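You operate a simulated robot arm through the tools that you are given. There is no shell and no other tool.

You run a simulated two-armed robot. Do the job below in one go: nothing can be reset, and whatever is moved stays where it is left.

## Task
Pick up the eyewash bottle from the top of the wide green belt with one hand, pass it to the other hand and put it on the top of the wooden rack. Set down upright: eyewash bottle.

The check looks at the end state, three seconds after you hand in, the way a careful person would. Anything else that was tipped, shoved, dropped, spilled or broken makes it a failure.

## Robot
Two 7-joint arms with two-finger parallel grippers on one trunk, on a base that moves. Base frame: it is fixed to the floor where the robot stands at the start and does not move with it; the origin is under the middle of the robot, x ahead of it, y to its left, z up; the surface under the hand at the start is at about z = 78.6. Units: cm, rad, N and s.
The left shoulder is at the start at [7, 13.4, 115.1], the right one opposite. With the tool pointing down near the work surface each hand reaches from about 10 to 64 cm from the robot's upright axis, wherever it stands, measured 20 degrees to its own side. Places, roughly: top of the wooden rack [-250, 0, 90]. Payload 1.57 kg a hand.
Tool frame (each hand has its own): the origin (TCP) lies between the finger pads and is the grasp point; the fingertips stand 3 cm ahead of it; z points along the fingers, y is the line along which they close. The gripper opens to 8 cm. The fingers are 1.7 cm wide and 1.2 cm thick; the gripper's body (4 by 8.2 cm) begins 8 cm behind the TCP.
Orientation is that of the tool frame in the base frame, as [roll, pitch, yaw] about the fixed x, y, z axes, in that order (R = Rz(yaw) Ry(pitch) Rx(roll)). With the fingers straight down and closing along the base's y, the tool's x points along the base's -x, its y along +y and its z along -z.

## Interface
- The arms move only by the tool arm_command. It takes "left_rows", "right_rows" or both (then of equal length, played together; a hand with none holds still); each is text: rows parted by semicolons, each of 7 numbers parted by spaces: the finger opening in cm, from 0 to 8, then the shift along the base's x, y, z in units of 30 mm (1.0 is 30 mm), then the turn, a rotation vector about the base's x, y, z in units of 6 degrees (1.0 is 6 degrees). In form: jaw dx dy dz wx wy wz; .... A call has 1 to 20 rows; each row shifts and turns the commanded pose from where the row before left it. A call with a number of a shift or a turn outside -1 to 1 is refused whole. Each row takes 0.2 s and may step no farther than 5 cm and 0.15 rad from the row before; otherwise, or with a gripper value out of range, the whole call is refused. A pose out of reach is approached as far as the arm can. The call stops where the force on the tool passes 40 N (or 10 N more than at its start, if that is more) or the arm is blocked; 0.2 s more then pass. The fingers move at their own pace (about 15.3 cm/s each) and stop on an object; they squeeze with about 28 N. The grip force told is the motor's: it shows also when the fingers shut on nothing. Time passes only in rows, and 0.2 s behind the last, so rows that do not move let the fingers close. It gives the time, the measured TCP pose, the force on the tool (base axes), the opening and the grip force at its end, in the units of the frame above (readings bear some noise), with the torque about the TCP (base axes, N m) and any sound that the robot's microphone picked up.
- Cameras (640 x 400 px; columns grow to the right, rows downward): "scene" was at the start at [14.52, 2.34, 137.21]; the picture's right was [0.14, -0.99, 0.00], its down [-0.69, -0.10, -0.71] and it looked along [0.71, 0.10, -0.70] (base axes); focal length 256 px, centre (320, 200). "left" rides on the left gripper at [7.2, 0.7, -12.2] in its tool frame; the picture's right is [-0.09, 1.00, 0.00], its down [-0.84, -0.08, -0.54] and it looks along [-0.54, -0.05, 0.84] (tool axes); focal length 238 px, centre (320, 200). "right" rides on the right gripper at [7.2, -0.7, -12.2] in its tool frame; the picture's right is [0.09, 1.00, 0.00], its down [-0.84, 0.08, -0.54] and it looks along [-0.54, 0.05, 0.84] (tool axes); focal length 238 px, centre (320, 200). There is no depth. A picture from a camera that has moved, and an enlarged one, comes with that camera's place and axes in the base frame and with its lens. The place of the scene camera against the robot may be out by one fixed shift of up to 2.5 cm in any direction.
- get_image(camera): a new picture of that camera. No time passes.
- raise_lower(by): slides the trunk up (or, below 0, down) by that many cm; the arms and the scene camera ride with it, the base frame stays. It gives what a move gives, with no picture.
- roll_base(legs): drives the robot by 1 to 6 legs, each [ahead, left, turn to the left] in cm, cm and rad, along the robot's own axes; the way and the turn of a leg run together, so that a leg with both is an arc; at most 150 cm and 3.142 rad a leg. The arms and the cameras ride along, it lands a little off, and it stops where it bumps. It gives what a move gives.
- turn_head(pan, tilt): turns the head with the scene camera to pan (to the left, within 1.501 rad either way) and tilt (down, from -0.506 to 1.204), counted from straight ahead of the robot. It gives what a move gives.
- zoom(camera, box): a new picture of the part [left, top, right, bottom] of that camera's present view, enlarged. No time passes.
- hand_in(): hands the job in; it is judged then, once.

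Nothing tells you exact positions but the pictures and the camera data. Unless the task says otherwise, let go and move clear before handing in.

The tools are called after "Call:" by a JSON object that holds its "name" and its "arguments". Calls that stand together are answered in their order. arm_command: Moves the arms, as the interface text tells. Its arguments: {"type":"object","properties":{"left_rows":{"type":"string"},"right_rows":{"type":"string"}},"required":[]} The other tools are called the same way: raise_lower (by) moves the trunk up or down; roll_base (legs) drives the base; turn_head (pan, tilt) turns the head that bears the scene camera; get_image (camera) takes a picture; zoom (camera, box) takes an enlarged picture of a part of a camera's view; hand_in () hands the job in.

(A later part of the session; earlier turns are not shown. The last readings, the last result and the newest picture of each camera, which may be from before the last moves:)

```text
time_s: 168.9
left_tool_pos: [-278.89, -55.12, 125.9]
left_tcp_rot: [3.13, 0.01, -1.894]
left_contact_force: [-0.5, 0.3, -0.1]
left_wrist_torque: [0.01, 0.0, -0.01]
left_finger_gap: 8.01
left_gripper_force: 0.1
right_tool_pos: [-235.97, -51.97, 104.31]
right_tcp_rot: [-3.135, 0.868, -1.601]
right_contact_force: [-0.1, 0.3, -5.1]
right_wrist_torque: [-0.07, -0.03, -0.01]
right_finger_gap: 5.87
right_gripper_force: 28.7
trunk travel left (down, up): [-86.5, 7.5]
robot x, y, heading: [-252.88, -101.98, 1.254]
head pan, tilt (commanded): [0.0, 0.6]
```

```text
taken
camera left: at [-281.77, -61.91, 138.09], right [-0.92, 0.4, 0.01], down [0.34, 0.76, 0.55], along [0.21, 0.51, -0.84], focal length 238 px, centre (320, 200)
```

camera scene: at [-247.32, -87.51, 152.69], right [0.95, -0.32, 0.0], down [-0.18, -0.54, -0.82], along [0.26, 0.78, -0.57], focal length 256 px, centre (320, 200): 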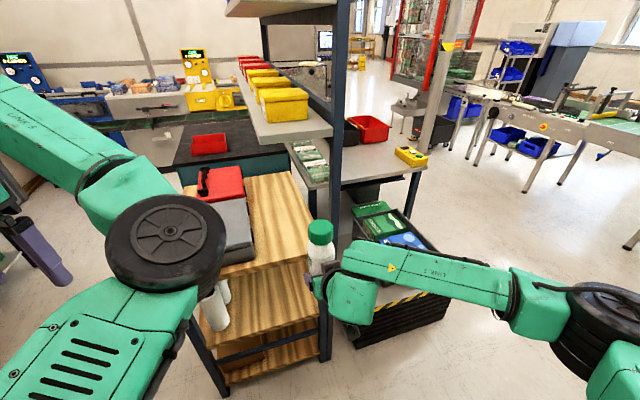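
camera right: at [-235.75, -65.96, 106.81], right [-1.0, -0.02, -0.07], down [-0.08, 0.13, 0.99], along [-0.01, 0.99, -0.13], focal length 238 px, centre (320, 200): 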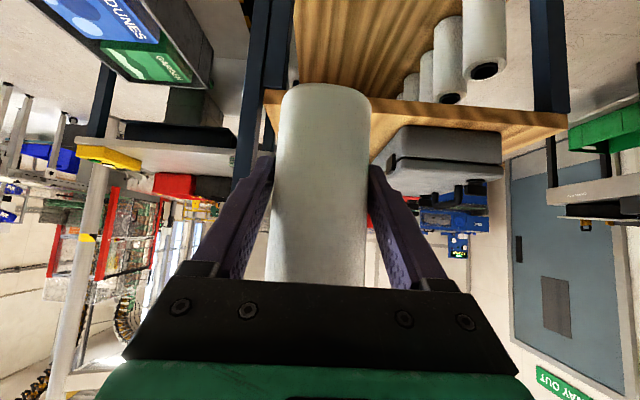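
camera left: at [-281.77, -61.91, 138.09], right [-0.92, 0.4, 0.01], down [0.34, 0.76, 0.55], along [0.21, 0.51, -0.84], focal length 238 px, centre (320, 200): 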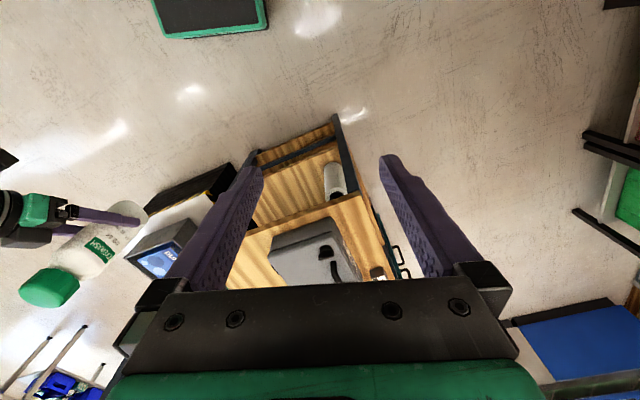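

I'm in position in the aisle. The right camera sees the rack's near side edge, the post on the +x side and the grey toolbox. I'll zoom in to measure where the bottle sits relative to them.

Call:
{"name": "zoom", "arguments": {"camera": "right", "box": [220, 40, 600, 240]}}

Call:
{"name": "zoom", "arguments": {"camera": "scene", "box": [190, 120, 370, 300]}}

Call:
{"name": "zoom", "arguments": {"camera": "scene", "box": [220, 0, 380, 160]}}

Call:
{"name": "zoom", "arguments": {"camera": "left", "box": [120, 100, 420, 290]}}

```text
1.68 times, centred on (410, 140) of right
camera zoom: at [-235.75, -65.96, 106.81], right [-1.0, -0.02, -0.07], down [-0.08, 0.13, 0.99], along [-0.01, 0.99, -0.13], focal length 401 px, centre (168, 301)
```

zoom: 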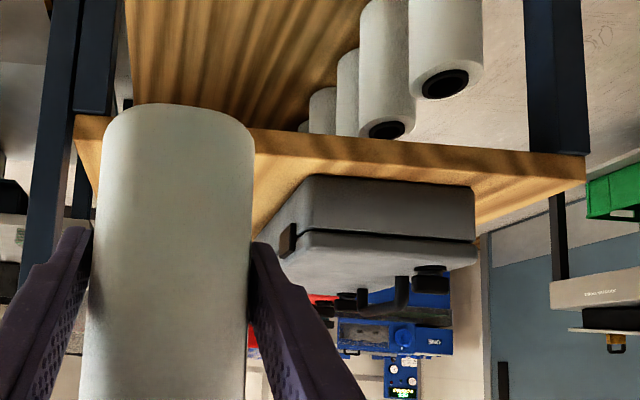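

```text
2.22 times, centred on (280, 210) of scene
camera zoom: at [-247.32, -87.51, 152.69], right [0.95, -0.32, 0.0], down [-0.18, -0.54, -0.82], along [0.26, 0.78, -0.57], focal length 568 px, centre (409, 178)
```

zoom: 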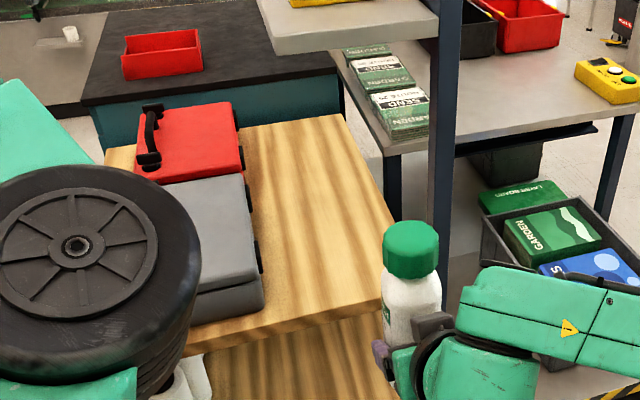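

```text
2.50 times, centred on (300, 80) of scene
camera zoom: at [-247.32, -87.51, 152.69], right [0.95, -0.32, 0.0], down [-0.18, -0.54, -0.82], along [0.26, 0.78, -0.57], focal length 639 px, centre (370, 500)
```

zoom: 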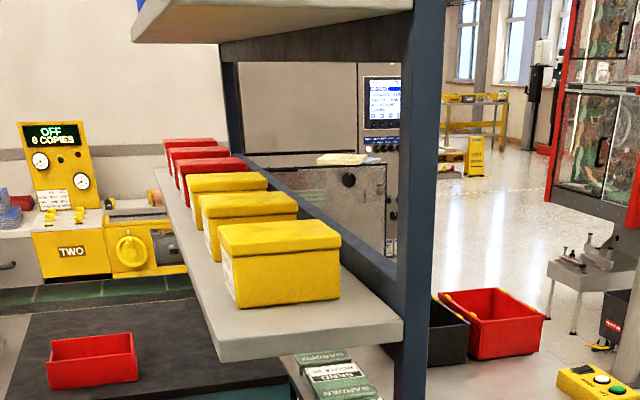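

```text
2.11 times, centred on (270, 195) of left
camera zoom: at [-281.77, -61.91, 138.09], right [-0.92, 0.4, 0.01], down [0.34, 0.76, 0.55], along [0.21, 0.51, -0.84], focal length 502 px, centre (425, 210)
```

zoom: 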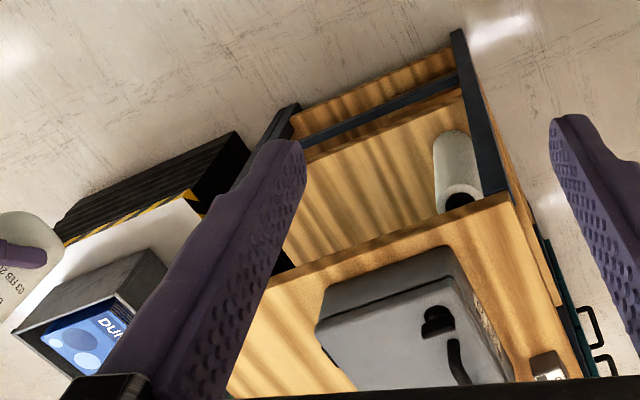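

The measurements agree: the rack top is at z of about 87, its near edge at y of about -29, the free strip from x -248 to -225, and the post at x of about -222. The bottle at x = -236 is lined up mid-strip. I'll advance the base 15 cm toward the rack with the bottle 10 cm above its surface, then check.

Call:
{"name": "roll_base", "arguments": {"legs": [[14.25, 4.7, 0]]}}

Call:
{"name": "get_image", "arguments": {"camera": "scene"}}

Call:
{"name": "get_image", "arguments": {"camera": "right"}}

```text
time_s: 170.2
left_tool_pos: [-278.77, -40.49, 125.94]
left_tcp_rot: [3.129, 0.01, -1.894]
left_contact_force: [0.0, -0.3, 0.0]
left_wrist_torque: [0.02, 0.02, 0.0]
left_finger_gap: 7.99
left_gripper_force: 0.1
right_tool_pos: [-235.87, -37.3, 104.46]
right_tcp_rot: [-3.135, 0.872, -1.602]
right_contact_force: [-0.4, -0.5, -5.1]
right_wrist_torque: [-0.03, 0.01, 0.02]
right_finger_gap: 5.86
right_gripper_force: 28.3
trunk travel left (down, up): [-86.5, 7.5]
robot x, y, heading: [-253.2, -86.95, 1.249]
head pan, tilt (commanded): [0.0, 0.6]
```

```text
taken
camera scene: at [-247.29, -72.9, 152.73], right [0.95, -0.32, 0.0], down [-0.18, -0.53, -0.83], along [0.26, 0.78, -0.56], focal length 256 px, centre (320, 200)
```

scene: 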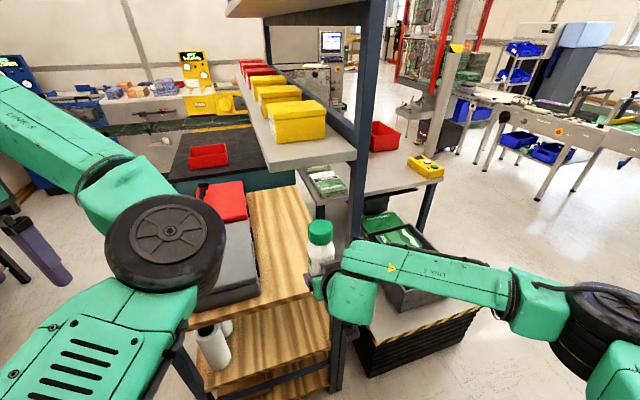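

```text
taken
camera right: at [-235.73, -51.23, 106.91], right [-1.0, -0.02, -0.07], down [-0.08, 0.13, 0.99], along [-0.01, 0.99, -0.13], focal length 238 px, centre (320, 200)
```

right: 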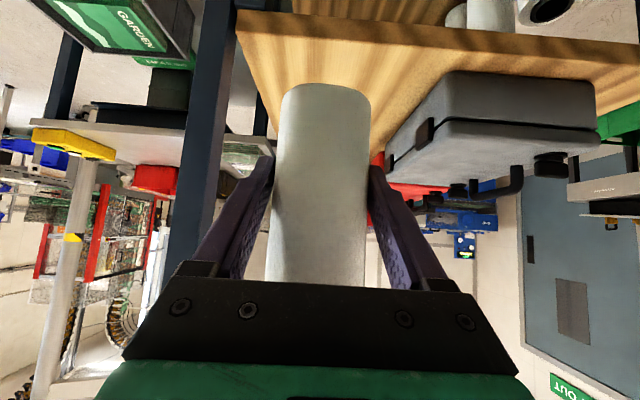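

Still well aligned: post to one side, toolbox to the other, bottle mid-strip. I'll advance another 10 cm.

Call:
{"name": "roll_base", "arguments": {"legs": [[9.5, 3.2, 0]]}}

Call:
{"name": "get_image", "arguments": {"camera": "scene"}}

Call:
{"name": "get_image", "arguments": {"camera": "right"}}

Call:
{"name": "get_image", "arguments": {"camera": "left"}}

```text
time_s: 171.4
left_tool_pos: [-278.86, -30.7, 126.19]
left_tcp_rot: [3.127, 0.012, -1.897]
left_contact_force: [0.1, 0.6, -0.2]
left_wrist_torque: [0.05, 0.01, 0.01]
left_finger_gap: 7.98
left_gripper_force: 0.0
right_tool_pos: [-235.78, -27.41, 104.63]
right_tcp_rot: [-3.137, 0.876, -1.605]
right_contact_force: [0.5, -0.5, -4.2]
right_wrist_torque: [-0.03, 0.0, 0.01]
right_finger_gap: 5.85
right_gripper_force: 28.2
trunk travel left (down, up): [-86.5, 7.5]
robot x, y, heading: [-253.18, -77.13, 1.247]
head pan, tilt (commanded): [0.0, 0.6]
```

```text
taken
camera scene: at [-247.26, -63.18, 152.75], right [0.95, -0.32, 0.0], down [-0.18, -0.53, -0.83], along [0.26, 0.78, -0.56], focal length 256 px, centre (320, 200)
```

scene: 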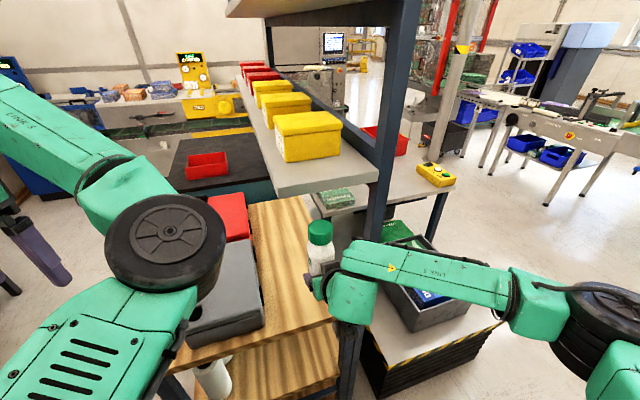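

```text
taken
camera right: at [-235.67, -41.48, 106.97], right [-1.0, -0.02, -0.07], down [-0.08, 0.12, 0.99], along [-0.01, 0.99, -0.13], focal length 238 px, centre (320, 200)
```

right: 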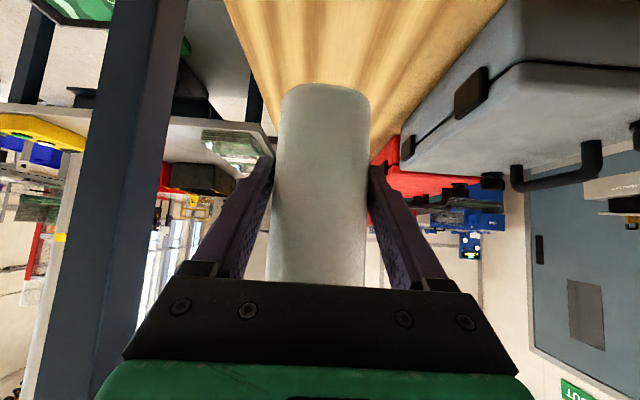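

```text
taken
camera left: at [-281.66, -37.47, 138.3], right [-0.91, 0.4, 0.01], down [0.34, 0.76, 0.55], along [0.21, 0.51, -0.83], focal length 238 px, centre (320, 200)
```

left: 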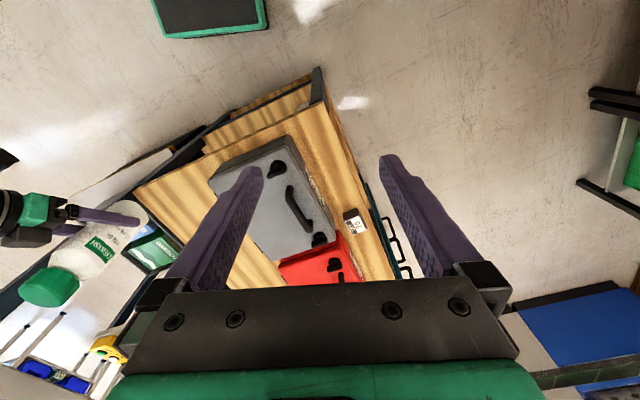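

Clearances look fine: about 8 cm under the shelf and 12 cm between the forearm and the post. To keep away from the post I'll aim for about [-238.5, -20.5]. I'll lower 4 cm and shift slightly in -x first, then reach inward.

Call:
{"name": "arm_command", "arguments": {"right_rows": "2 -0.15 0 -0.2 0 0 0; 2 -0.25 0 -0.35 0 0 0; 2 -0.25 0 -0.4 0 0 0; 2 -0.25 0 -0.4 0 0 0; 2 0 0 0 0 0 0"}}

Call:
{"name": "get_image", "arguments": {"camera": "right"}}

Call:
{"name": "get_image", "arguments": {"camera": "scene"}}

```text
time_s: 172.6
left_tool_pos: [-278.73, -30.29, 125.98]
left_tcp_rot: [3.129, 0.011, -1.895]
left_contact_force: [1.4, -0.6, 0.9]
left_wrist_torque: [0.03, 0.01, 0.01]
left_finger_gap: 8.0
left_gripper_force: 0.1
right_tool_pos: [-238.46, -27.12, 100.21]
right_tcp_rot: [-3.136, 0.87, -1.605]
right_contact_force: [-0.5, -0.2, -5.0]
right_wrist_torque: [-0.02, -0.03, 0.02]
right_finger_gap: 5.87
right_gripper_force: 27.3
trunk travel left (down, up): [-86.5, 7.5]
robot x, y, heading: [-253.08, -76.88, 1.245]
head pan, tilt (commanded): [0.0, 0.6]
```

```text
taken
camera right: at [-238.25, -41.03, 102.73], right [-1.0, -0.02, -0.07], down [-0.08, 0.13, 0.99], along [-0.01, 0.99, -0.13], focal length 238 px, centre (320, 200)
```

right: 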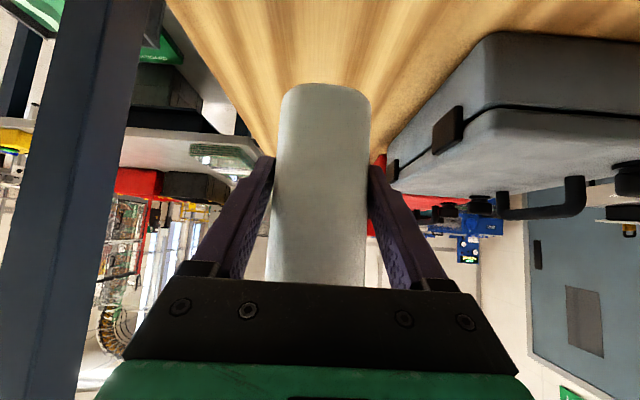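

```text
taken
camera scene: at [-247.25, -62.68, 152.7], right [0.95, -0.32, 0.0], down [-0.18, -0.54, -0.82], along [0.26, 0.78, -0.57], focal length 256 px, centre (320, 200)
```

scene: 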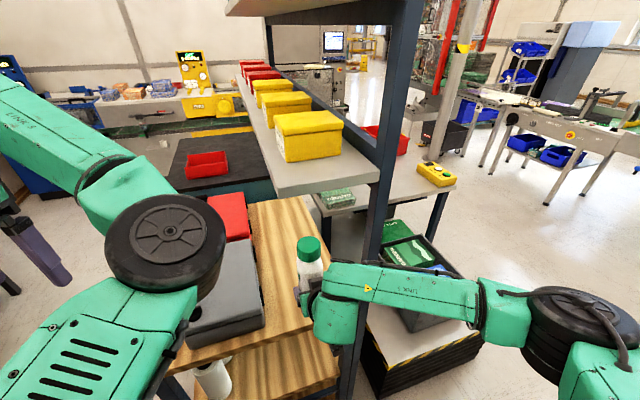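

Now I'll reach inward in small steps, checking the forearm's gap to the post partway.

Call:
{"name": "arm_command", "arguments": {"right_rows": "2 0 0.3 0 0 0 0; 2 0 0.4 0 0 0 0; 2 0 0.4 0 0 0 0; 2 0 0 0 0 0 0"}}

Call:
{"name": "get_image", "arguments": {"camera": "scene"}}

Call:
{"name": "zoom", "arguments": {"camera": "scene", "box": [260, 160, 460, 320]}}

```text
time_s: 173.6
left_tool_pos: [-278.91, -30.24, 125.92]
left_tcp_rot: [3.131, 0.009, -1.895]
left_contact_force: [-0.8, -0.8, 0.0]
left_wrist_torque: [0.0, -0.01, 0.0]
left_finger_gap: 7.98
left_gripper_force: 0.1
right_tool_pos: [-238.49, -23.74, 100.18]
right_tcp_rot: [-3.138, 0.868, -1.604]
right_contact_force: [-0.8, 0.7, -5.6]
right_wrist_torque: [-0.06, 0.05, 0.04]
right_finger_gap: 5.84
right_gripper_force: 28.1
trunk travel left (down, up): [-86.5, 7.5]
robot x, y, heading: [-253.18, -77.19, 1.249]
head pan, tilt (commanded): [0.0, 0.6]
```

```text
taken
camera scene: at [-247.25, -62.55, 152.69], right [0.95, -0.32, 0.0], down [-0.18, -0.54, -0.82], along [0.26, 0.78, -0.57], focal length 256 px, centre (320, 200)
```

scene: 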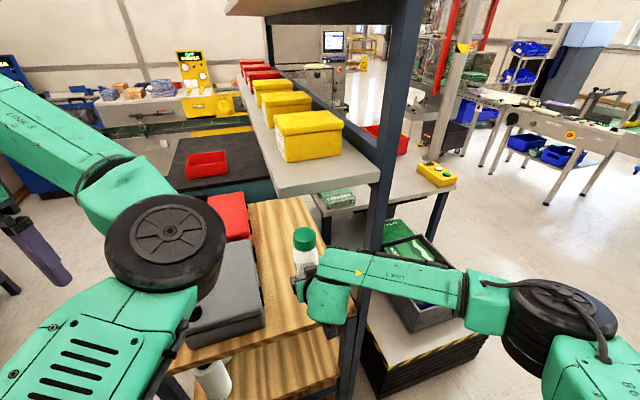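

```text
2.50 times, centred on (360, 240) of scene
camera zoom: at [-247.25, -62.55, 152.69], right [0.95, -0.32, 0.0], down [-0.18, -0.54, -0.82], along [0.26, 0.78, -0.57], focal length 639 px, centre (220, 100)
```

zoom: 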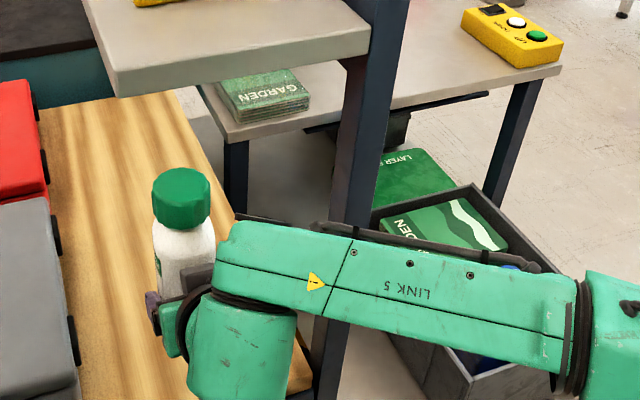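

The forearm still has a comfortable gap to the post (at least 6 cm). I'll reach in the last 2.7 cm and look again.

Call:
{"name": "arm_command", "arguments": {"right_rows": "2 0 0.3 0 0 0 0; 2 0 0.3 0 0 0 0; 2 0 0.3 0 0 0 0; 2 0 0 0 0 0 0"}}

Call:
{"name": "zoom", "arguments": {"camera": "scene", "box": [220, 160, 420, 320]}}

Call:
{"name": "get_image", "arguments": {"camera": "right"}}

Call:
{"name": "get_image", "arguments": {"camera": "left"}}

```text
time_s: 174.6
left_tool_pos: [-278.93, -30.05, 125.95]
left_tcp_rot: [3.13, 0.007, -1.896]
left_contact_force: [0.2, 0.3, -0.6]
left_wrist_torque: [0.02, 0.0, 0.03]
left_finger_gap: 8.0
left_gripper_force: 0.1
right_tool_pos: [-238.46, -21.14, 100.42]
right_tcp_rot: [-3.133, 0.868, -1.603]
right_contact_force: [0.3, -0.2, -5.0]
right_wrist_torque: [-0.05, 0.01, 0.0]
right_finger_gap: 5.84
right_gripper_force: 28.0
trunk travel left (down, up): [-86.5, 7.5]
robot x, y, heading: [-253.01, -76.85, 1.248]
head pan, tilt (commanded): [0.0, 0.6]
```

```text
2.50 times, centred on (320, 240) of scene
camera zoom: at [-247.27, -62.54, 152.69], right [0.95, -0.32, 0.0], down [-0.18, -0.54, -0.82], along [0.26, 0.78, -0.57], focal length 639 px, centre (320, 100)
```

zoom: 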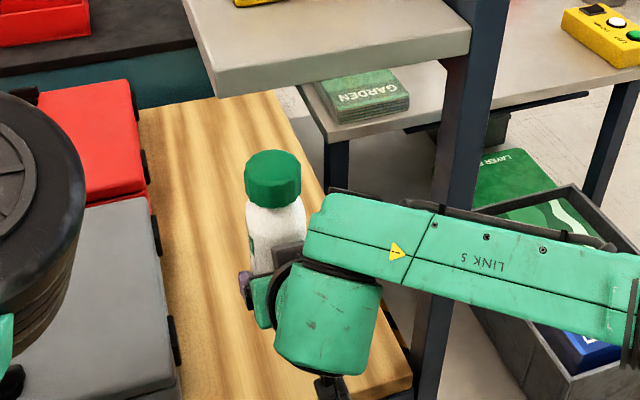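

```text
taken
camera right: at [-238.36, -35.01, 102.76], right [-1.0, -0.02, -0.07], down [-0.08, 0.13, 0.99], along [-0.01, 0.99, -0.13], focal length 238 px, centre (320, 200)
```

right: 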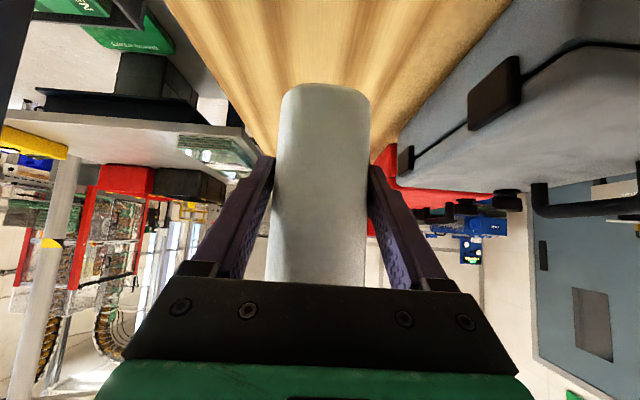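

```text
taken
camera left: at [-281.67, -36.89, 138.11], right [-0.91, 0.4, 0.01], down [0.34, 0.76, 0.55], along [0.21, 0.51, -0.84], focal length 238 px, centre (320, 200)
```

left: 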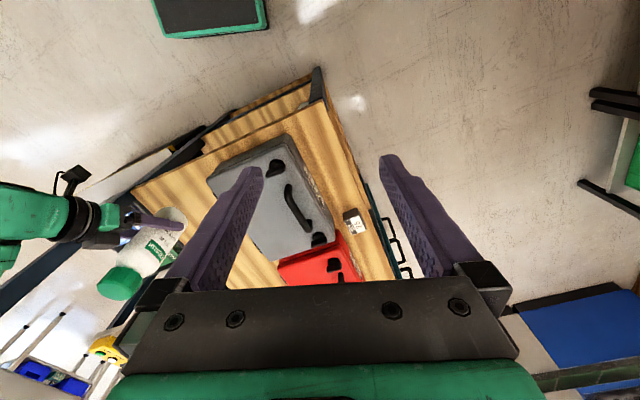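

The bottle hovers about 6 cm above bare wood, roughly 10 cm from the front edge and 7 cm from the near edge, with nothing touching. I'm lowering it straight down in steps.

Call:
{"name": "arm_command", "arguments": {"right_rows": "2 0 0 -0.2 0 0 0; 2 0 0 -0.3 0 0 0; 2 0 0 -0.3 0 0 0; 2 0 0 -0.3 0 0 0; 2 0 0 -0.2 0 0 0; 2 0 0 0 0 0 0"}}

Call:
{"name": "zoom", "arguments": {"camera": "right", "box": [160, 0, 480, 200]}}

Call:
{"name": "zoom", "arguments": {"camera": "left", "box": [60, 130, 300, 310]}}

```text
time_s: 176.0
left_tool_pos: [-278.69, -30.17, 125.9]
left_tcp_rot: [3.13, 0.009, -1.898]
left_contact_force: [0.1, 0.2, -0.7]
left_wrist_torque: [0.01, 0.04, -0.01]
left_finger_gap: 7.98
left_gripper_force: 0.0
right_tool_pos: [-238.58, -21.19, 96.28]
right_tcp_rot: [-3.134, 0.87, -1.602]
right_contact_force: [-0.1, -0.7, -5.4]
right_wrist_torque: [-0.04, 0.03, 0.05]
right_finger_gap: 5.86
right_gripper_force: 28.0
trunk travel left (down, up): [-86.5, 7.5]
robot x, y, heading: [-253.2, -77.02, 1.251]
head pan, tilt (commanded): [0.0, 0.6]
```

```text
2.00 times, centred on (320, 100) of right
camera zoom: at [-238.44, -35.17, 98.79], right [-1.0, -0.02, -0.07], down [-0.08, 0.13, 0.99], along [-0.01, 0.99, -0.13], focal length 477 px, centre (320, 400)
```

zoom: 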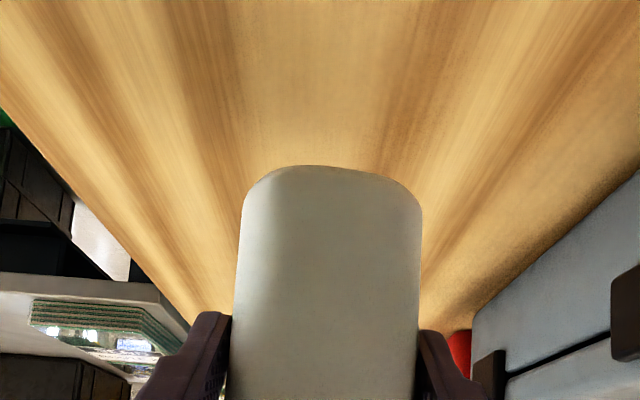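

```text
2.22 times, centred on (180, 220) of left
camera zoom: at [-281.65, -36.9, 138.12], right [-0.91, 0.4, 0.01], down [0.34, 0.76, 0.55], along [0.21, 0.51, -0.84], focal length 530 px, centre (631, 156)
```

zoom: 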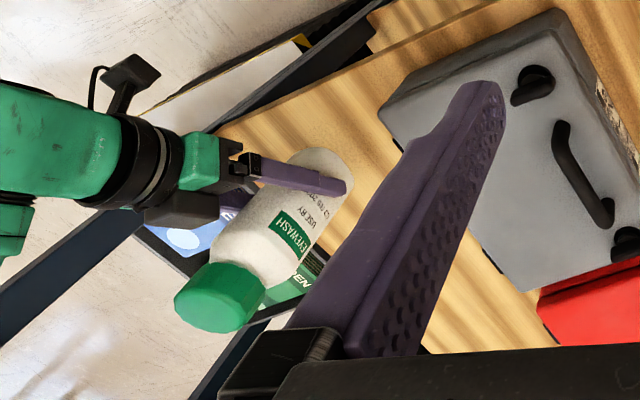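

The bottle bottom should be about 2 cm above the wood. I'll go on in about 1.5 mm steps and check the force.

Call:
{"name": "arm_command", "arguments": {"right_rows": "2 0 0 -0.06 0 0 0; 2 0 0 -0.06 0 0 0; 2 0 0 -0.06 0 0 0; 2 0 0 -0.06 0 0 0; 2 0 0 0 0 0 0"}}

```text
time_s: 177.2
left_tool_pos: [-278.74, -30.07, 125.98]
left_tcp_rot: [3.13, 0.009, -1.895]
left_contact_force: [0.2, 0.4, 0.4]
left_wrist_torque: [0.01, 0.0, 0.04]
left_finger_gap: 7.98
left_gripper_force: 0.0
right_tool_pos: [-238.48, -21.26, 95.73]
right_tcp_rot: [-3.134, 0.87, -1.602]
right_contact_force: [-1.6, -0.8, -4.8]
right_wrist_torque: [-0.08, -0.01, 0.03]
right_finger_gap: 5.87
right_gripper_force: 28.0
trunk travel left (down, up): [-86.5, 7.5]
robot x, y, heading: [-253.4, -77.41, 1.248]
head pan, tilt (commanded): [0.0, 0.6]
```

Still free at z = 95.7. Continuing down.

Call:
{"name": "arm_command", "arguments": {"right_rows": "2 0 0 -0.05 0 0 0; 2 0 0 -0.05 0 0 0; 2 0 0 -0.05 0 0 0; 2 0 0 0 0 0 0"}}

Call:
{"name": "zoom", "arguments": {"camera": "right", "box": [160, 0, 480, 200]}}

```text
time_s: 178.2
left_tool_pos: [-278.85, -30.15, 125.89]
left_tcp_rot: [3.13, 0.01, -1.896]
left_contact_force: [-0.1, -0.7, 0.0]
left_wrist_torque: [0.01, 0.01, -0.03]
left_finger_gap: 8.01
left_gripper_force: 0.1
right_tool_pos: [-238.48, -21.08, 95.2]
right_tcp_rot: [-3.135, 0.871, -1.604]
right_contact_force: [-0.1, 0.4, -5.2]
right_wrist_torque: [-0.06, -0.01, -0.03]
right_finger_gap: 5.87
right_gripper_force: 27.5
trunk travel left (down, up): [-86.5, 7.5]
robot x, y, heading: [-252.69, -77.05, 1.251]
head pan, tilt (commanded): [0.0, 0.6]
```

```text
2.00 times, centred on (320, 100) of right
camera zoom: at [-238.28, -35.1, 97.65], right [-1.0, -0.02, -0.07], down [-0.08, 0.13, 0.99], along [-0.01, 0.99, -0.13], focal length 477 px, centre (320, 400)
```

zoom: 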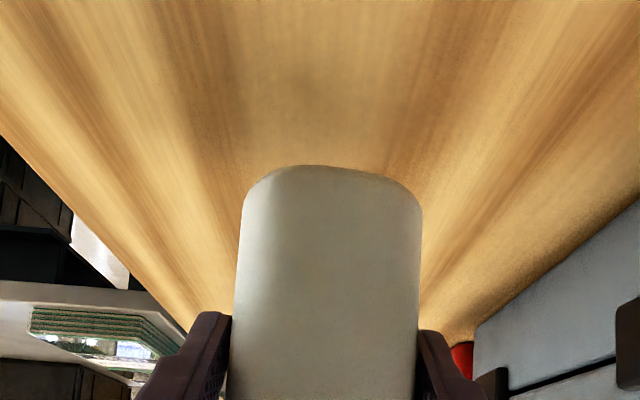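

Call:
{"name": "arm_command", "arguments": {"right_rows": "2 0 0 -0.05 0 0 0; 2 0 0 -0.05 0 0 0; 2 0 0 -0.05 0 0 0; 2 0 0 0 0 0 0"}}

```text
time_s: 179.2
left_tool_pos: [-278.7, -30.05, 125.88]
left_tcp_rot: [3.132, 0.009, -1.895]
left_contact_force: [0.4, 0.1, -0.4]
left_wrist_torque: [-0.01, -0.01, 0.0]
left_finger_gap: 8.01
left_gripper_force: 0.0
right_tool_pos: [-238.23, -21.15, 94.7]
right_tcp_rot: [-3.134, 0.868, -1.603]
right_contact_force: [1.4, -0.7, -5.3]
right_wrist_torque: [-0.05, -0.03, 0.0]
right_finger_gap: 5.85
right_gripper_force: 28.2
trunk travel left (down, up): [-86.5, 7.5]
robot x, y, heading: [-253.15, -77.1, 1.249]
head pan, tilt (commanded): [0.0, 0.6]
```

Still free at z = 94.7, so I'll keep going down in the same small steps.

Call:
{"name": "arm_command", "arguments": {"right_rows": "2 0 0 -0.05 0 0 0; 2 0 0 -0.05 0 0 0; 2 0 0 0 0 0 0"}}

```text
time_s: 180.0
left_tool_pos: [-278.79, -30.16, 125.89]
left_tcp_rot: [3.13, 0.009, -1.894]
left_contact_force: [0.4, -0.4, 0.7]
left_wrist_torque: [0.02, 0.01, 0.01]
left_finger_gap: 8.02
left_gripper_force: 0.2
right_tool_pos: [-238.42, -21.13, 94.54]
right_tcp_rot: [-3.136, 0.868, -1.605]
right_contact_force: [-0.7, 0.3, -4.7]
right_wrist_torque: [-0.09, 0.02, 0.0]
right_finger_gap: 5.88
right_gripper_force: 28.4
trunk travel left (down, up): [-86.5, 7.5]
robot x, y, heading: [-253.34, -76.87, 1.247]
head pan, tilt (commanded): [0.0, 0.6]
```

Call:
{"name": "arm_command", "arguments": {"right_rows": "2 0 0 -0.05 0 0 0; 2 0 0 -0.05 0 0 0; 2 0 0 0 0 0 0"}}

Call:
{"name": "zoom", "arguments": {"camera": "right", "box": [160, 0, 480, 200]}}

Call:
{"name": "zoom", "arguments": {"camera": "left", "box": [60, 130, 300, 310]}}

```text
time_s: 180.8
left_tool_pos: [-278.79, -30.01, 125.99]
left_tcp_rot: [3.131, 0.009, -1.895]
left_contact_force: [-0.9, -0.2, -1.0]
left_wrist_torque: [-0.01, -0.02, 0.0]
left_finger_gap: 7.99
left_gripper_force: 0.1
right_tool_pos: [-238.38, -21.19, 94.09]
right_tcp_rot: [-3.136, 0.87, -1.603]
right_contact_force: [0.5, 0.1, -5.5]
right_wrist_torque: [-0.06, -0.01, -0.01]
right_finger_gap: 5.87
right_gripper_force: 27.6
trunk travel left (down, up): [-86.5, 7.5]
robot x, y, heading: [-253.1, -77.46, 1.244]
head pan, tilt (commanded): [0.0, 0.6]
```

```text
2.00 times, centred on (320, 100) of right
camera zoom: at [-238.25, -35.1, 96.58], right [-1.0, -0.02, -0.07], down [-0.08, 0.13, 0.99], along [-0.01, 0.99, -0.13], focal length 477 px, centre (320, 400)
```

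zoom: 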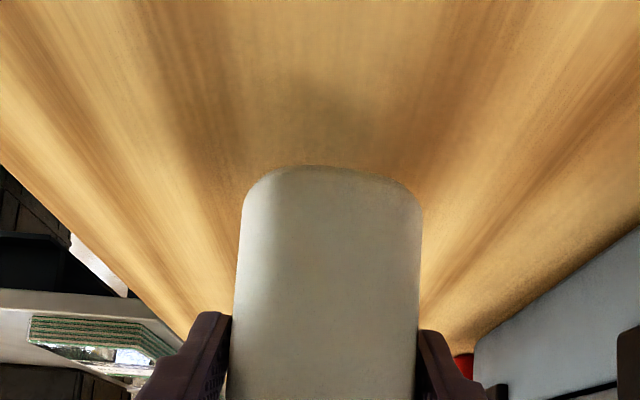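

```text
2.22 times, centred on (180, 220) of left
camera zoom: at [-281.66, -36.89, 138.11], right [-0.91, 0.4, 0.01], down [0.34, 0.76, 0.55], along [0.21, 0.51, -0.84], focal length 530 px, centre (631, 156)
```

zoom: 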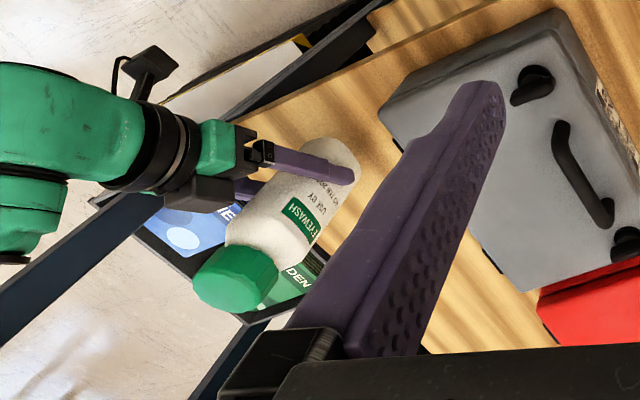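

A contact shadow is forming under the bottle, so it's close. Continuing in 1.5 mm steps.

Call:
{"name": "arm_command", "arguments": {"right_rows": "2 0 0 -0.05 0 0 0; 2 0 0 -0.05 0 0 0; 2 0 0 0 0 0 0"}}

```text
time_s: 181.6
left_tool_pos: [-278.79, -30.12, 125.9]
left_tcp_rot: [3.132, 0.008, -1.895]
left_contact_force: [-0.7, 0.3, 0.8]
left_wrist_torque: [-0.02, 0.0, 0.0]
left_finger_gap: 8.01
left_gripper_force: 0.0
right_tool_pos: [-238.43, -21.15, 93.89]
right_tcp_rot: [-3.134, 0.868, -1.602]
right_contact_force: [0.2, 0.2, -3.8]
right_wrist_torque: [-0.07, 0.0, 0.0]
right_finger_gap: 5.85
right_gripper_force: 28.1
trunk travel left (down, up): [-86.5, 7.5]
robot x, y, heading: [-252.81, -77.05, 1.246]
head pan, tilt (commanded): [0.0, 0.6]
```

Call:
{"name": "arm_command", "arguments": {"right_rows": "2 0 0 -0.05 0 0 0; 2 0 0 -0.03 0 0 0; 2 0 0 0 0 0 0"}}

```text
time_s: 182.4
left_tool_pos: [-278.82, -30.2, 125.96]
left_tcp_rot: [3.132, 0.01, -1.896]
left_contact_force: [0.1, 0.0, 0.0]
left_wrist_torque: [0.02, -0.02, 0.02]
left_finger_gap: 7.98
left_gripper_force: 0.1
right_tool_pos: [-238.45, -21.07, 93.52]
right_tcp_rot: [-3.134, 0.87, -1.602]
right_contact_force: [-0.1, 0.7, -5.6]
right_wrist_torque: [-0.07, -0.01, -0.02]
right_finger_gap: 5.85
right_gripper_force: 27.6
trunk travel left (down, up): [-86.5, 7.5]
robot x, y, heading: [-253.1, -76.96, 1.246]
head pan, tilt (commanded): [0.0, 0.6]
```

Call:
{"name": "arm_command", "arguments": {"right_rows": "2 0 0 -0.05 0 0 0; 2 0 0 -0.05 0 0 0; 2 0 0 0 0 0 0"}}

Call:
{"name": "zoom", "arguments": {"camera": "right", "box": [160, 0, 480, 200]}}

```text
time_s: 183.2
left_tool_pos: [-278.77, -30.17, 125.94]
left_tcp_rot: [3.131, 0.008, -1.894]
left_contact_force: [0.0, 0.1, -1.3]
left_wrist_torque: [0.0, 0.02, -0.02]
left_finger_gap: 7.99
left_gripper_force: 0.1
right_tool_pos: [-238.44, -21.15, 93.36]
right_tcp_rot: [-3.137, 0.869, -1.605]
right_contact_force: [-0.2, 0.1, -3.9]
right_wrist_torque: [-0.08, 0.0, 0.02]
right_finger_gap: 5.83
right_gripper_force: 28.2
trunk travel left (down, up): [-86.5, 7.5]
robot x, y, heading: [-253.0, -76.96, 1.243]
head pan, tilt (commanded): [0.0, 0.6]
```

```text
2.00 times, centred on (320, 100) of right
camera zoom: at [-238.39, -35.11, 95.77], right [-1.0, -0.02, -0.07], down [-0.08, 0.13, 0.99], along [-0.01, 0.99, -0.13], focal length 477 px, centre (320, 400)
```

zoom: 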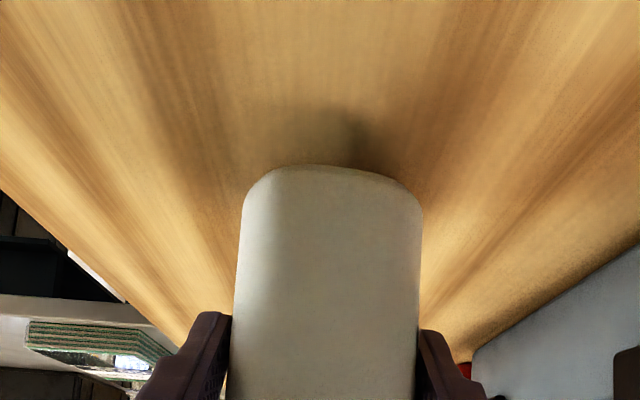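

The shadow is closing in on the base. I'll keep going in fine steps.

Call:
{"name": "arm_command", "arguments": {"right_rows": "2 0 0 -0.05 0 0 0; 2 0 0 -0.05 0 0 0; 2 0 0 0 0 0 0"}}

```text
time_s: 184.0
left_tool_pos: [-278.83, -30.17, 125.99]
left_tcp_rot: [3.132, 0.008, -1.896]
left_contact_force: [0.1, 0.2, -0.2]
left_wrist_torque: [0.01, -0.02, -0.02]
left_finger_gap: 8.0
left_gripper_force: 0.0
right_tool_pos: [-238.46, -21.17, 93.0]
right_tcp_rot: [-3.135, 0.871, -1.602]
right_contact_force: [-0.8, -0.6, -5.4]
right_wrist_torque: [-0.05, 0.04, 0.01]
right_finger_gap: 5.83
right_gripper_force: 28.2
trunk travel left (down, up): [-86.5, 7.5]
robot x, y, heading: [-252.99, -77.19, 1.251]
head pan, tilt (commanded): [0.0, 0.6]
```

Call:
{"name": "arm_command", "arguments": {"right_rows": "2 0 0 -0.05 0 0 0; 2 0 0 -0.05 0 0 0; 2 0 0 0 0 0 0"}}

```text
time_s: 184.8
left_tool_pos: [-278.78, -30.18, 125.8]
left_tcp_rot: [3.131, 0.01, -1.896]
left_contact_force: [0.1, -0.3, 0.2]
left_wrist_torque: [-0.03, 0.02, 0.0]
left_finger_gap: 8.0
left_gripper_force: 0.0
right_tool_pos: [-238.43, -21.09, 92.64]
right_tcp_rot: [-3.134, 0.87, -1.602]
right_contact_force: [-0.7, 0.3, -5.5]
right_wrist_torque: [-0.07, 0.0, 0.02]
right_finger_gap: 5.86
right_gripper_force: 27.7
trunk travel left (down, up): [-86.5, 7.5]
robot x, y, heading: [-253.01, -77.25, 1.253]
head pan, tilt (commanded): [0.0, 0.6]
```

Call:
{"name": "arm_command", "arguments": {"right_rows": "2 0 0 -0.05 0 0 0; 2 0 0 -0.05 0 0 0; 2 0 0 0 0 0 0"}}

Call:
{"name": "zoom", "arguments": {"camera": "right", "box": [160, 0, 480, 200]}}

Call:
{"name": "zoom", "arguments": {"camera": "scene", "box": [220, 160, 420, 320]}}

```text
time_s: 185.6
left_tool_pos: [-278.81, -30.18, 126.0]
left_tcp_rot: [3.131, 0.007, -1.897]
left_contact_force: [0.3, -0.7, -0.3]
left_wrist_torque: [0.02, 0.0, 0.0]
left_finger_gap: 7.96
left_gripper_force: 0.0
right_tool_pos: [-238.41, -21.05, 92.45]
right_tcp_rot: [-3.136, 0.868, -1.602]
right_contact_force: [0.6, -0.6, -4.7]
right_wrist_torque: [-0.05, 0.01, 0.02]
right_finger_gap: 5.87
right_gripper_force: 28.5
trunk travel left (down, up): [-86.5, 7.5]
robot x, y, heading: [-253.28, -76.99, 1.244]
head pan, tilt (commanded): [0.0, 0.6]
```

```text
2.00 times, centred on (320, 100) of right
camera zoom: at [-238.31, -35.02, 94.92], right [-1.0, -0.02, -0.07], down [-0.08, 0.13, 0.99], along [-0.01, 0.99, -0.13], focal length 477 px, centre (320, 400)
```

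zoom: 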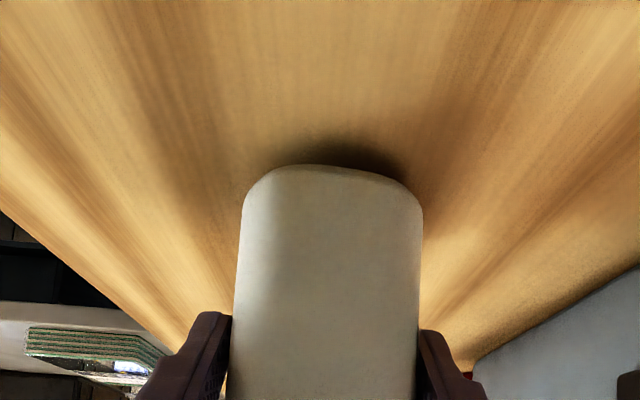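

```text
2.50 times, centred on (320, 240) of scene
camera zoom: at [-247.26, -62.54, 152.69], right [0.95, -0.32, 0.0], down [-0.18, -0.54, -0.82], along [0.26, 0.78, -0.57], focal length 639 px, centre (320, 100)
```

zoom: 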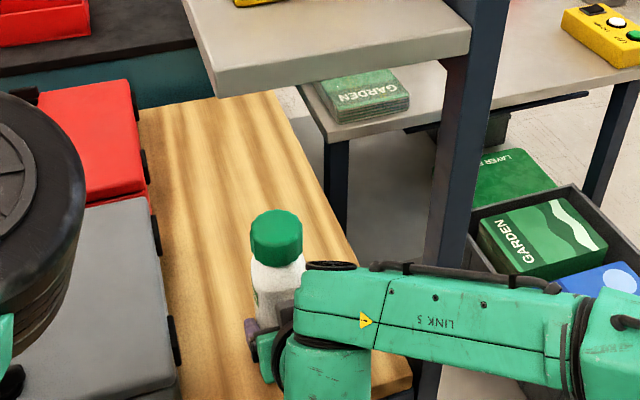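

The shadow is nearly touching the base. I'll go finer now, about 1 mm per step.

Call:
{"name": "arm_command", "arguments": {"right_rows": "2 0 0 -0.04 0 0 0; 2 0 0 -0.04 0 0 0; 2 0 0 0 0 0 0"}}

```text
time_s: 186.4
left_tool_pos: [-278.87, -30.14, 125.94]
left_tcp_rot: [3.132, 0.01, -1.896]
left_contact_force: [0.2, -0.3, -0.2]
left_wrist_torque: [-0.01, 0.01, 0.0]
left_finger_gap: 8.01
left_gripper_force: 0.0
right_tool_pos: [-238.64, -21.01, 92.1]
right_tcp_rot: [-3.136, 0.869, -1.604]
right_contact_force: [0.1, 0.3, -5.5]
right_wrist_torque: [-0.04, -0.02, 0.0]
right_finger_gap: 5.87
right_gripper_force: 28.5
trunk travel left (down, up): [-86.5, 7.5]
robot x, y, heading: [-253.24, -76.84, 1.246]
head pan, tilt (commanded): [0.0, 0.6]
```

Call:
{"name": "arm_command", "arguments": {"right_rows": "2 0 0 -0.04 0 0 0; 2 0 0 -0.04 0 0 0; 2 0 0 0 0 0 0"}}

```text
time_s: 187.2
left_tool_pos: [-278.71, -30.1, 125.94]
left_tcp_rot: [3.13, 0.008, -1.896]
left_contact_force: [0.2, 0.7, -0.8]
left_wrist_torque: [0.01, 0.01, 0.02]
left_finger_gap: 8.0
left_gripper_force: 0.1
right_tool_pos: [-238.65, -21.12, 92.05]
right_tcp_rot: [-3.135, 0.868, -1.601]
right_contact_force: [0.1, -0.3, -4.3]
right_wrist_torque: [-0.02, -0.02, 0.0]
right_finger_gap: 5.88
right_gripper_force: 27.8
trunk travel left (down, up): [-86.5, 7.5]
robot x, y, heading: [-253.32, -76.88, 1.249]
head pan, tilt (commanded): [0.0, 0.6]
```

Call:
{"name": "arm_command", "arguments": {"right_rows": "2 0 0 -0.04 0 0 0; 2 0 0 -0.04 0 0 0; 2 0 0 0 0 0 0"}}

Call:
{"name": "zoom", "arguments": {"camera": "right", "box": [200, 20, 440, 180]}}

```text
time_s: 188.0
left_tool_pos: [-278.83, -30.12, 125.84]
left_tcp_rot: [3.131, 0.008, -1.896]
left_contact_force: [-0.2, 0.5, 1.4]
left_wrist_torque: [-0.02, 0.0, -0.03]
left_finger_gap: 8.0
left_gripper_force: 0.1
right_tool_pos: [-238.53, -21.06, 91.76]
right_tcp_rot: [-3.136, 0.87, -1.602]
right_contact_force: [0.3, -0.2, -3.3]
right_wrist_torque: [-0.02, 0.0, -0.02]
right_finger_gap: 5.86
right_gripper_force: 27.6
trunk travel left (down, up): [-86.5, 7.5]
robot x, y, heading: [-253.23, -76.85, 1.249]
head pan, tilt (commanded): [0.0, 0.6]
```

```text
2.50 times, centred on (320, 100) of right
camera zoom: at [-238.39, -35.09, 94.22], right [-1.0, -0.02, -0.07], down [-0.08, 0.13, 0.99], along [-0.01, 0.99, -0.13], focal length 596 px, centre (320, 450)
```

zoom: 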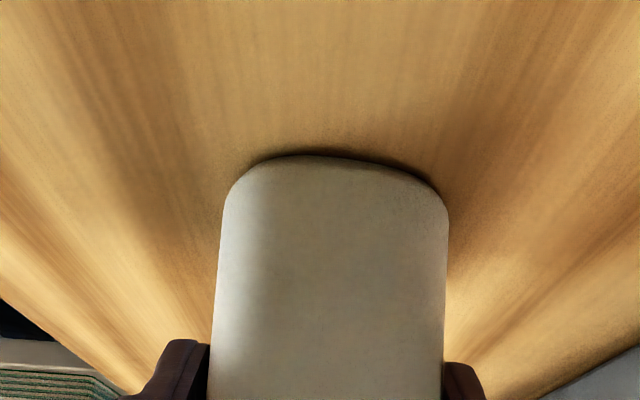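

The force is starting to ease (-3.3 N) and the shadow meets the base. I'll make the last fine steps until it's fully seated.

Call:
{"name": "arm_command", "arguments": {"right_rows": "2 0 0 -0.03 0 0 0; 2 0 0 0 0 0 0; 2 0 0 0 0 0 0"}}

```text
time_s: 188.8
left_tool_pos: [-278.88, -30.19, 125.99]
left_tcp_rot: [3.13, 0.008, -1.895]
left_contact_force: [-0.5, -0.9, 0.1]
left_wrist_torque: [-0.03, 0.03, -0.01]
left_finger_gap: 7.97
left_gripper_force: 0.1
right_tool_pos: [-238.52, -21.19, 91.77]
right_tcp_rot: [-3.134, 0.872, -1.604]
right_contact_force: [0.4, 3.0, 4.3]
right_wrist_torque: [0.27, 0.2, -0.01]
right_finger_gap: 5.86
right_gripper_force: 28.0
trunk travel left (down, up): [-86.5, 7.5]
robot x, y, heading: [-253.03, -76.98, 1.244]
head pan, tilt (commanded): [0.0, 0.6]
```

Contact: the rack now carries the bottle (force went from -5 to +4 N), with the wood at about z = 84.8. I'm opening the fingers slowly so it settles flat on its base.

Call:
{"name": "arm_command", "arguments": {"right_rows": "4 0 0 0 0 0 0; 5.2 0 0 0 0 0 0; 5.6 0 0 0 0 0 0; 5.8 0 0 0 0 0 0; 5.9 0 0 0 0 0 0; 6 0 0 0 0 0 0; 6.1 0 0 0 0 0 0; 6.3 0 0 0 0 0 0; 6.6 0 0 0 0 0 0; 7 0 0 0 0 0 0; 7.5 0 0 0 0 0 0; 8 0 0 0 0 0 0; 8 0 0 0 0 0 0; 8 0 0 0 0 0 0"}}

Call:
{"name": "zoom", "arguments": {"camera": "right", "box": [160, 0, 480, 260]}}

Call:
{"name": "zoom", "arguments": {"camera": "scene", "box": [220, 160, 420, 320]}}

Call:
{"name": "zoom", "arguments": {"camera": "left", "box": [60, 130, 300, 310]}}

```text
time_s: 191.8
left_tool_pos: [-278.72, -30.23, 125.98]
left_tcp_rot: [3.132, 0.009, -1.895]
left_contact_force: [-0.1, 0.5, -0.5]
left_wrist_torque: [0.0, -0.03, 0.01]
left_finger_gap: 7.99
left_gripper_force: 0.1
right_tool_pos: [-238.5, -21.01, 91.75]
right_tcp_rot: [-3.134, 0.869, -1.6]
right_contact_force: [0.0, -0.1, -0.9]
right_wrist_torque: [0.02, -0.01, 0.02]
right_finger_gap: 7.99
right_gripper_force: 0.1
trunk travel left (down, up): [-86.5, 7.5]
robot x, y, heading: [-253.32, -76.91, 1.245]
head pan, tilt (commanded): [0.0, 0.6]
```

```text
1.54 times, centred on (320, 130) of right
camera zoom: at [-238.38, -35.14, 94.1], right [-1.0, -0.02, -0.07], down [-0.08, 0.13, 0.99], along [-0.01, 0.99, -0.13], focal length 367 px, centre (320, 308)
```

zoom: 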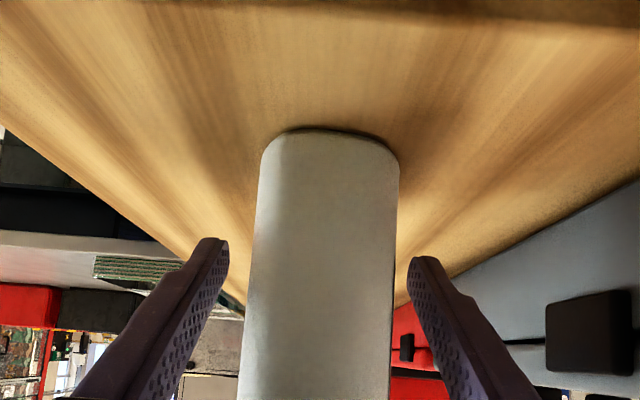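

```text
2.50 times, centred on (320, 240) of scene
camera zoom: at [-247.29, -62.65, 152.7], right [0.95, -0.32, 0.0], down [-0.18, -0.54, -0.82], along [0.26, 0.78, -0.57], focal length 639 px, centre (320, 100)
```

zoom: 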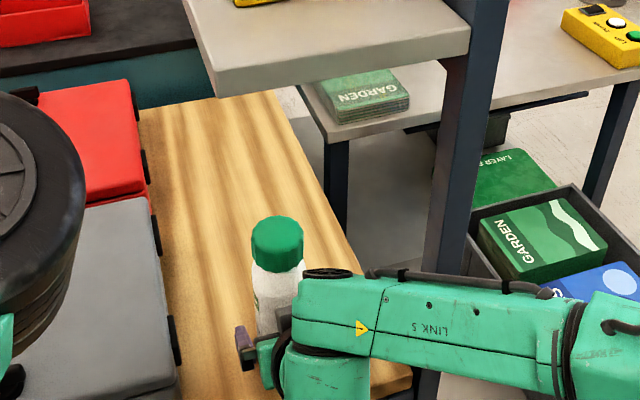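

```text
2.22 times, centred on (180, 220) of left
camera zoom: at [-281.69, -36.99, 138.14], right [-0.91, 0.4, 0.01], down [0.34, 0.76, 0.55], along [0.21, 0.51, -0.84], focal length 530 px, centre (631, 156)
```

zoom: 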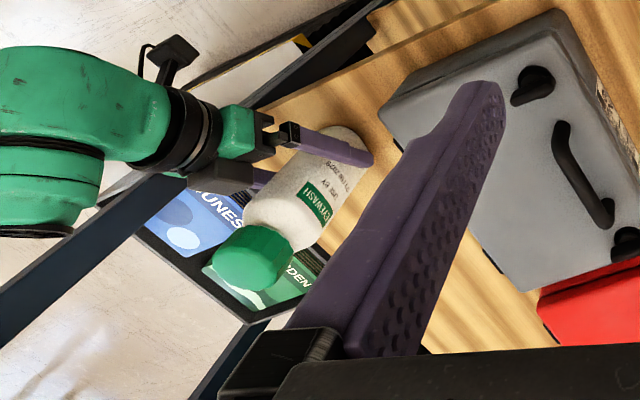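

The bottle stands upright on the rack with the fingers clear on both sides. I'm withdrawing the hand straight back along its finger direction.

Call:
{"name": "arm_command", "arguments": {"right_rows": "8 -0.004 -0.127 0.1075 0 0 0; 8 -0.008 -0.2 0.17 0 0 0; 8 -0.01 -0.3 0.253 0 0 0; 8 -0.012 -0.382 0.3225 0 0 0; 8 -0.012 -0.382 0.3225 0 0 0; 8 -0.012 -0.382 0.3225 0 0 0; 8 -0.012 -0.382 0.3225 0 0 0; 8 -0.012 -0.382 0.3225 0 0 0; 8 0 0 0 0 0 0"}}

Call:
{"name": "get_image", "arguments": {"camera": "right"}}

Call:
{"name": "get_image", "arguments": {"camera": "scene"}}

```text
time_s: 193.8
left_tool_pos: [-278.7, -30.28, 125.92]
left_tcp_rot: [3.13, 0.008, -1.896]
left_contact_force: [-0.2, -0.3, -0.8]
left_wrist_torque: [-0.01, 0.0, 0.01]
left_finger_gap: 8.01
left_gripper_force: 0.2
right_tool_pos: [-238.71, -28.83, 98.15]
right_tcp_rot: [-3.136, 0.869, -1.604]
right_contact_force: [-0.6, -0.5, 0.0]
right_wrist_torque: [0.0, -0.04, -0.02]
right_finger_gap: 8.0
right_gripper_force: 0.1
trunk travel left (down, up): [-86.5, 7.5]
robot x, y, heading: [-253.01, -77.14, 1.247]
head pan, tilt (commanded): [0.0, 0.6]
```

```text
taken
camera right: at [-238.68, -42.78, 100.6], right [-1.0, -0.02, -0.07], down [-0.08, 0.13, 0.99], along [-0.01, 0.99, -0.13], focal length 238 px, centre (320, 200)
```

right: 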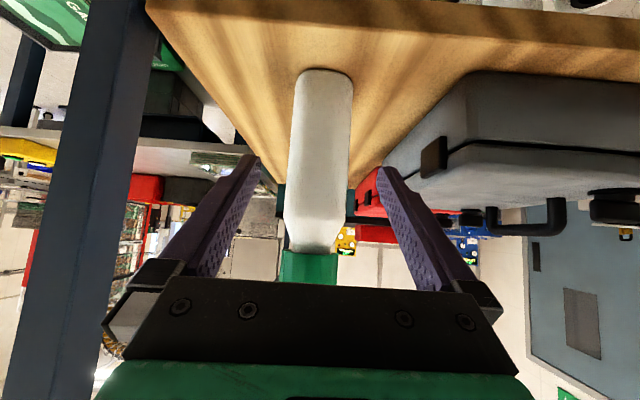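

```text
taken
camera scene: at [-247.3, -62.63, 152.7], right [0.95, -0.32, 0.0], down [-0.18, -0.54, -0.82], along [0.26, 0.78, -0.57], focal length 256 px, centre (320, 200)
```

scene: 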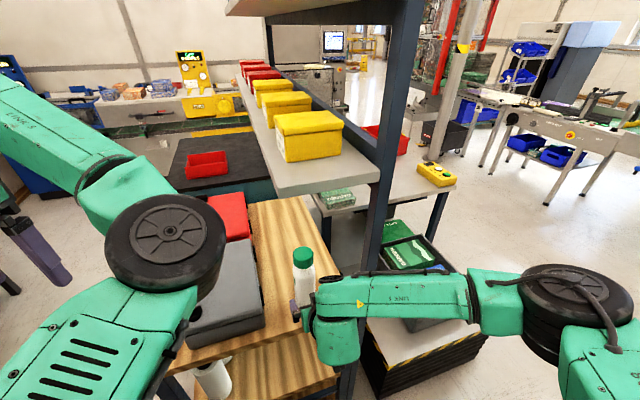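

The bottle stands clean and upright on the rack and my hand is clear of it. I'll back the base straight out of the rack area.

Call:
{"name": "roll_base", "arguments": {"legs": [[-24, -7.9, 0]]}}

Call:
{"name": "get_image", "arguments": {"camera": "scene"}}

Call:
{"name": "get_image", "arguments": {"camera": "right"}}

Call:
{"name": "get_image", "arguments": {"camera": "left"}}

```text
time_s: 195.6
left_tool_pos: [-278.58, -55.22, 125.86]
left_tcp_rot: [3.131, 0.007, -1.904]
left_contact_force: [-0.2, -0.2, 0.6]
left_wrist_torque: [0.02, -0.01, 0.02]
left_finger_gap: 8.02
left_gripper_force: 0.1
right_tool_pos: [-238.67, -54.21, 98.04]
right_tcp_rot: [-3.135, 0.867, -1.613]
right_contact_force: [-0.3, -0.5, 0.3]
right_wrist_torque: [0.03, 0.0, -0.03]
right_finger_gap: 8.01
right_gripper_force: 0.0
trunk travel left (down, up): [-86.5, 7.5]
robot x, y, heading: [-252.78, -102.43, 1.236]
head pan, tilt (commanded): [0.0, 0.6]
```

```text
taken
camera scene: at [-247.45, -87.85, 152.67], right [0.95, -0.33, 0.0], down [-0.18, -0.54, -0.82], along [0.27, 0.78, -0.57], focal length 256 px, centre (320, 200)
```

scene: 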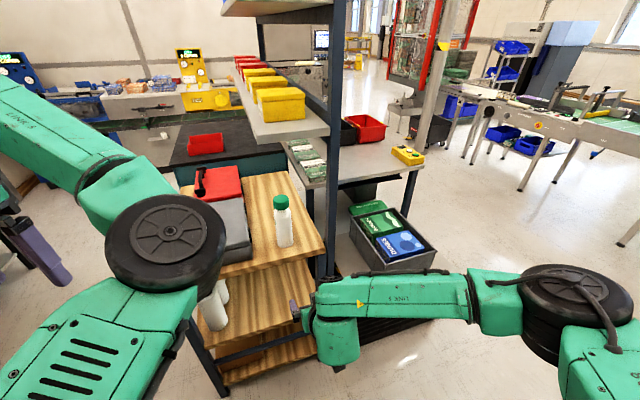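

```text
taken
camera right: at [-238.65, -68.16, 100.52], right [-1.0, -0.01, -0.07], down [-0.08, 0.13, 0.99], along [0.0, 0.99, -0.13], focal length 238 px, centre (320, 200)
```

right: 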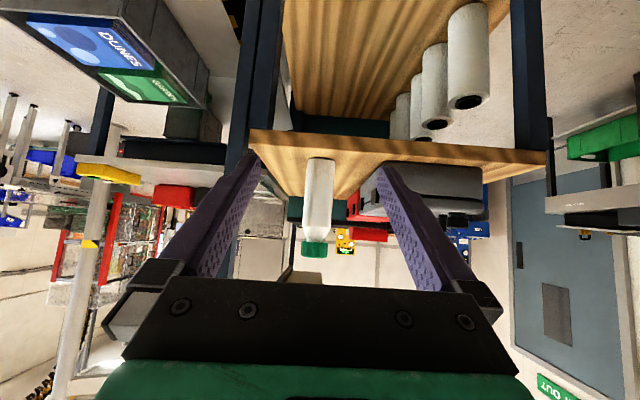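

```text
taken
camera left: at [-281.6, -61.91, 138.05], right [-0.91, 0.41, 0.01], down [0.35, 0.76, 0.55], along [0.22, 0.5, -0.84], focal length 238 px, centre (320, 200)
```

left: 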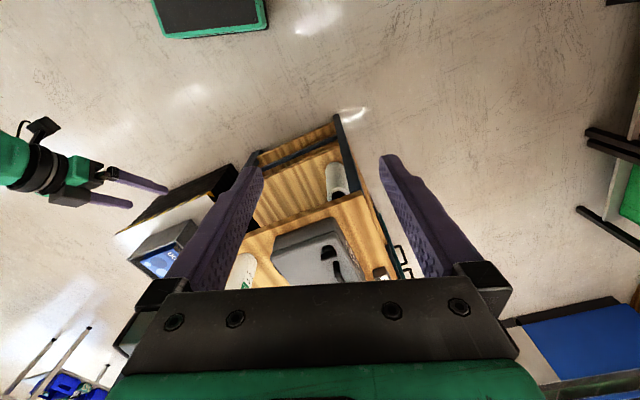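

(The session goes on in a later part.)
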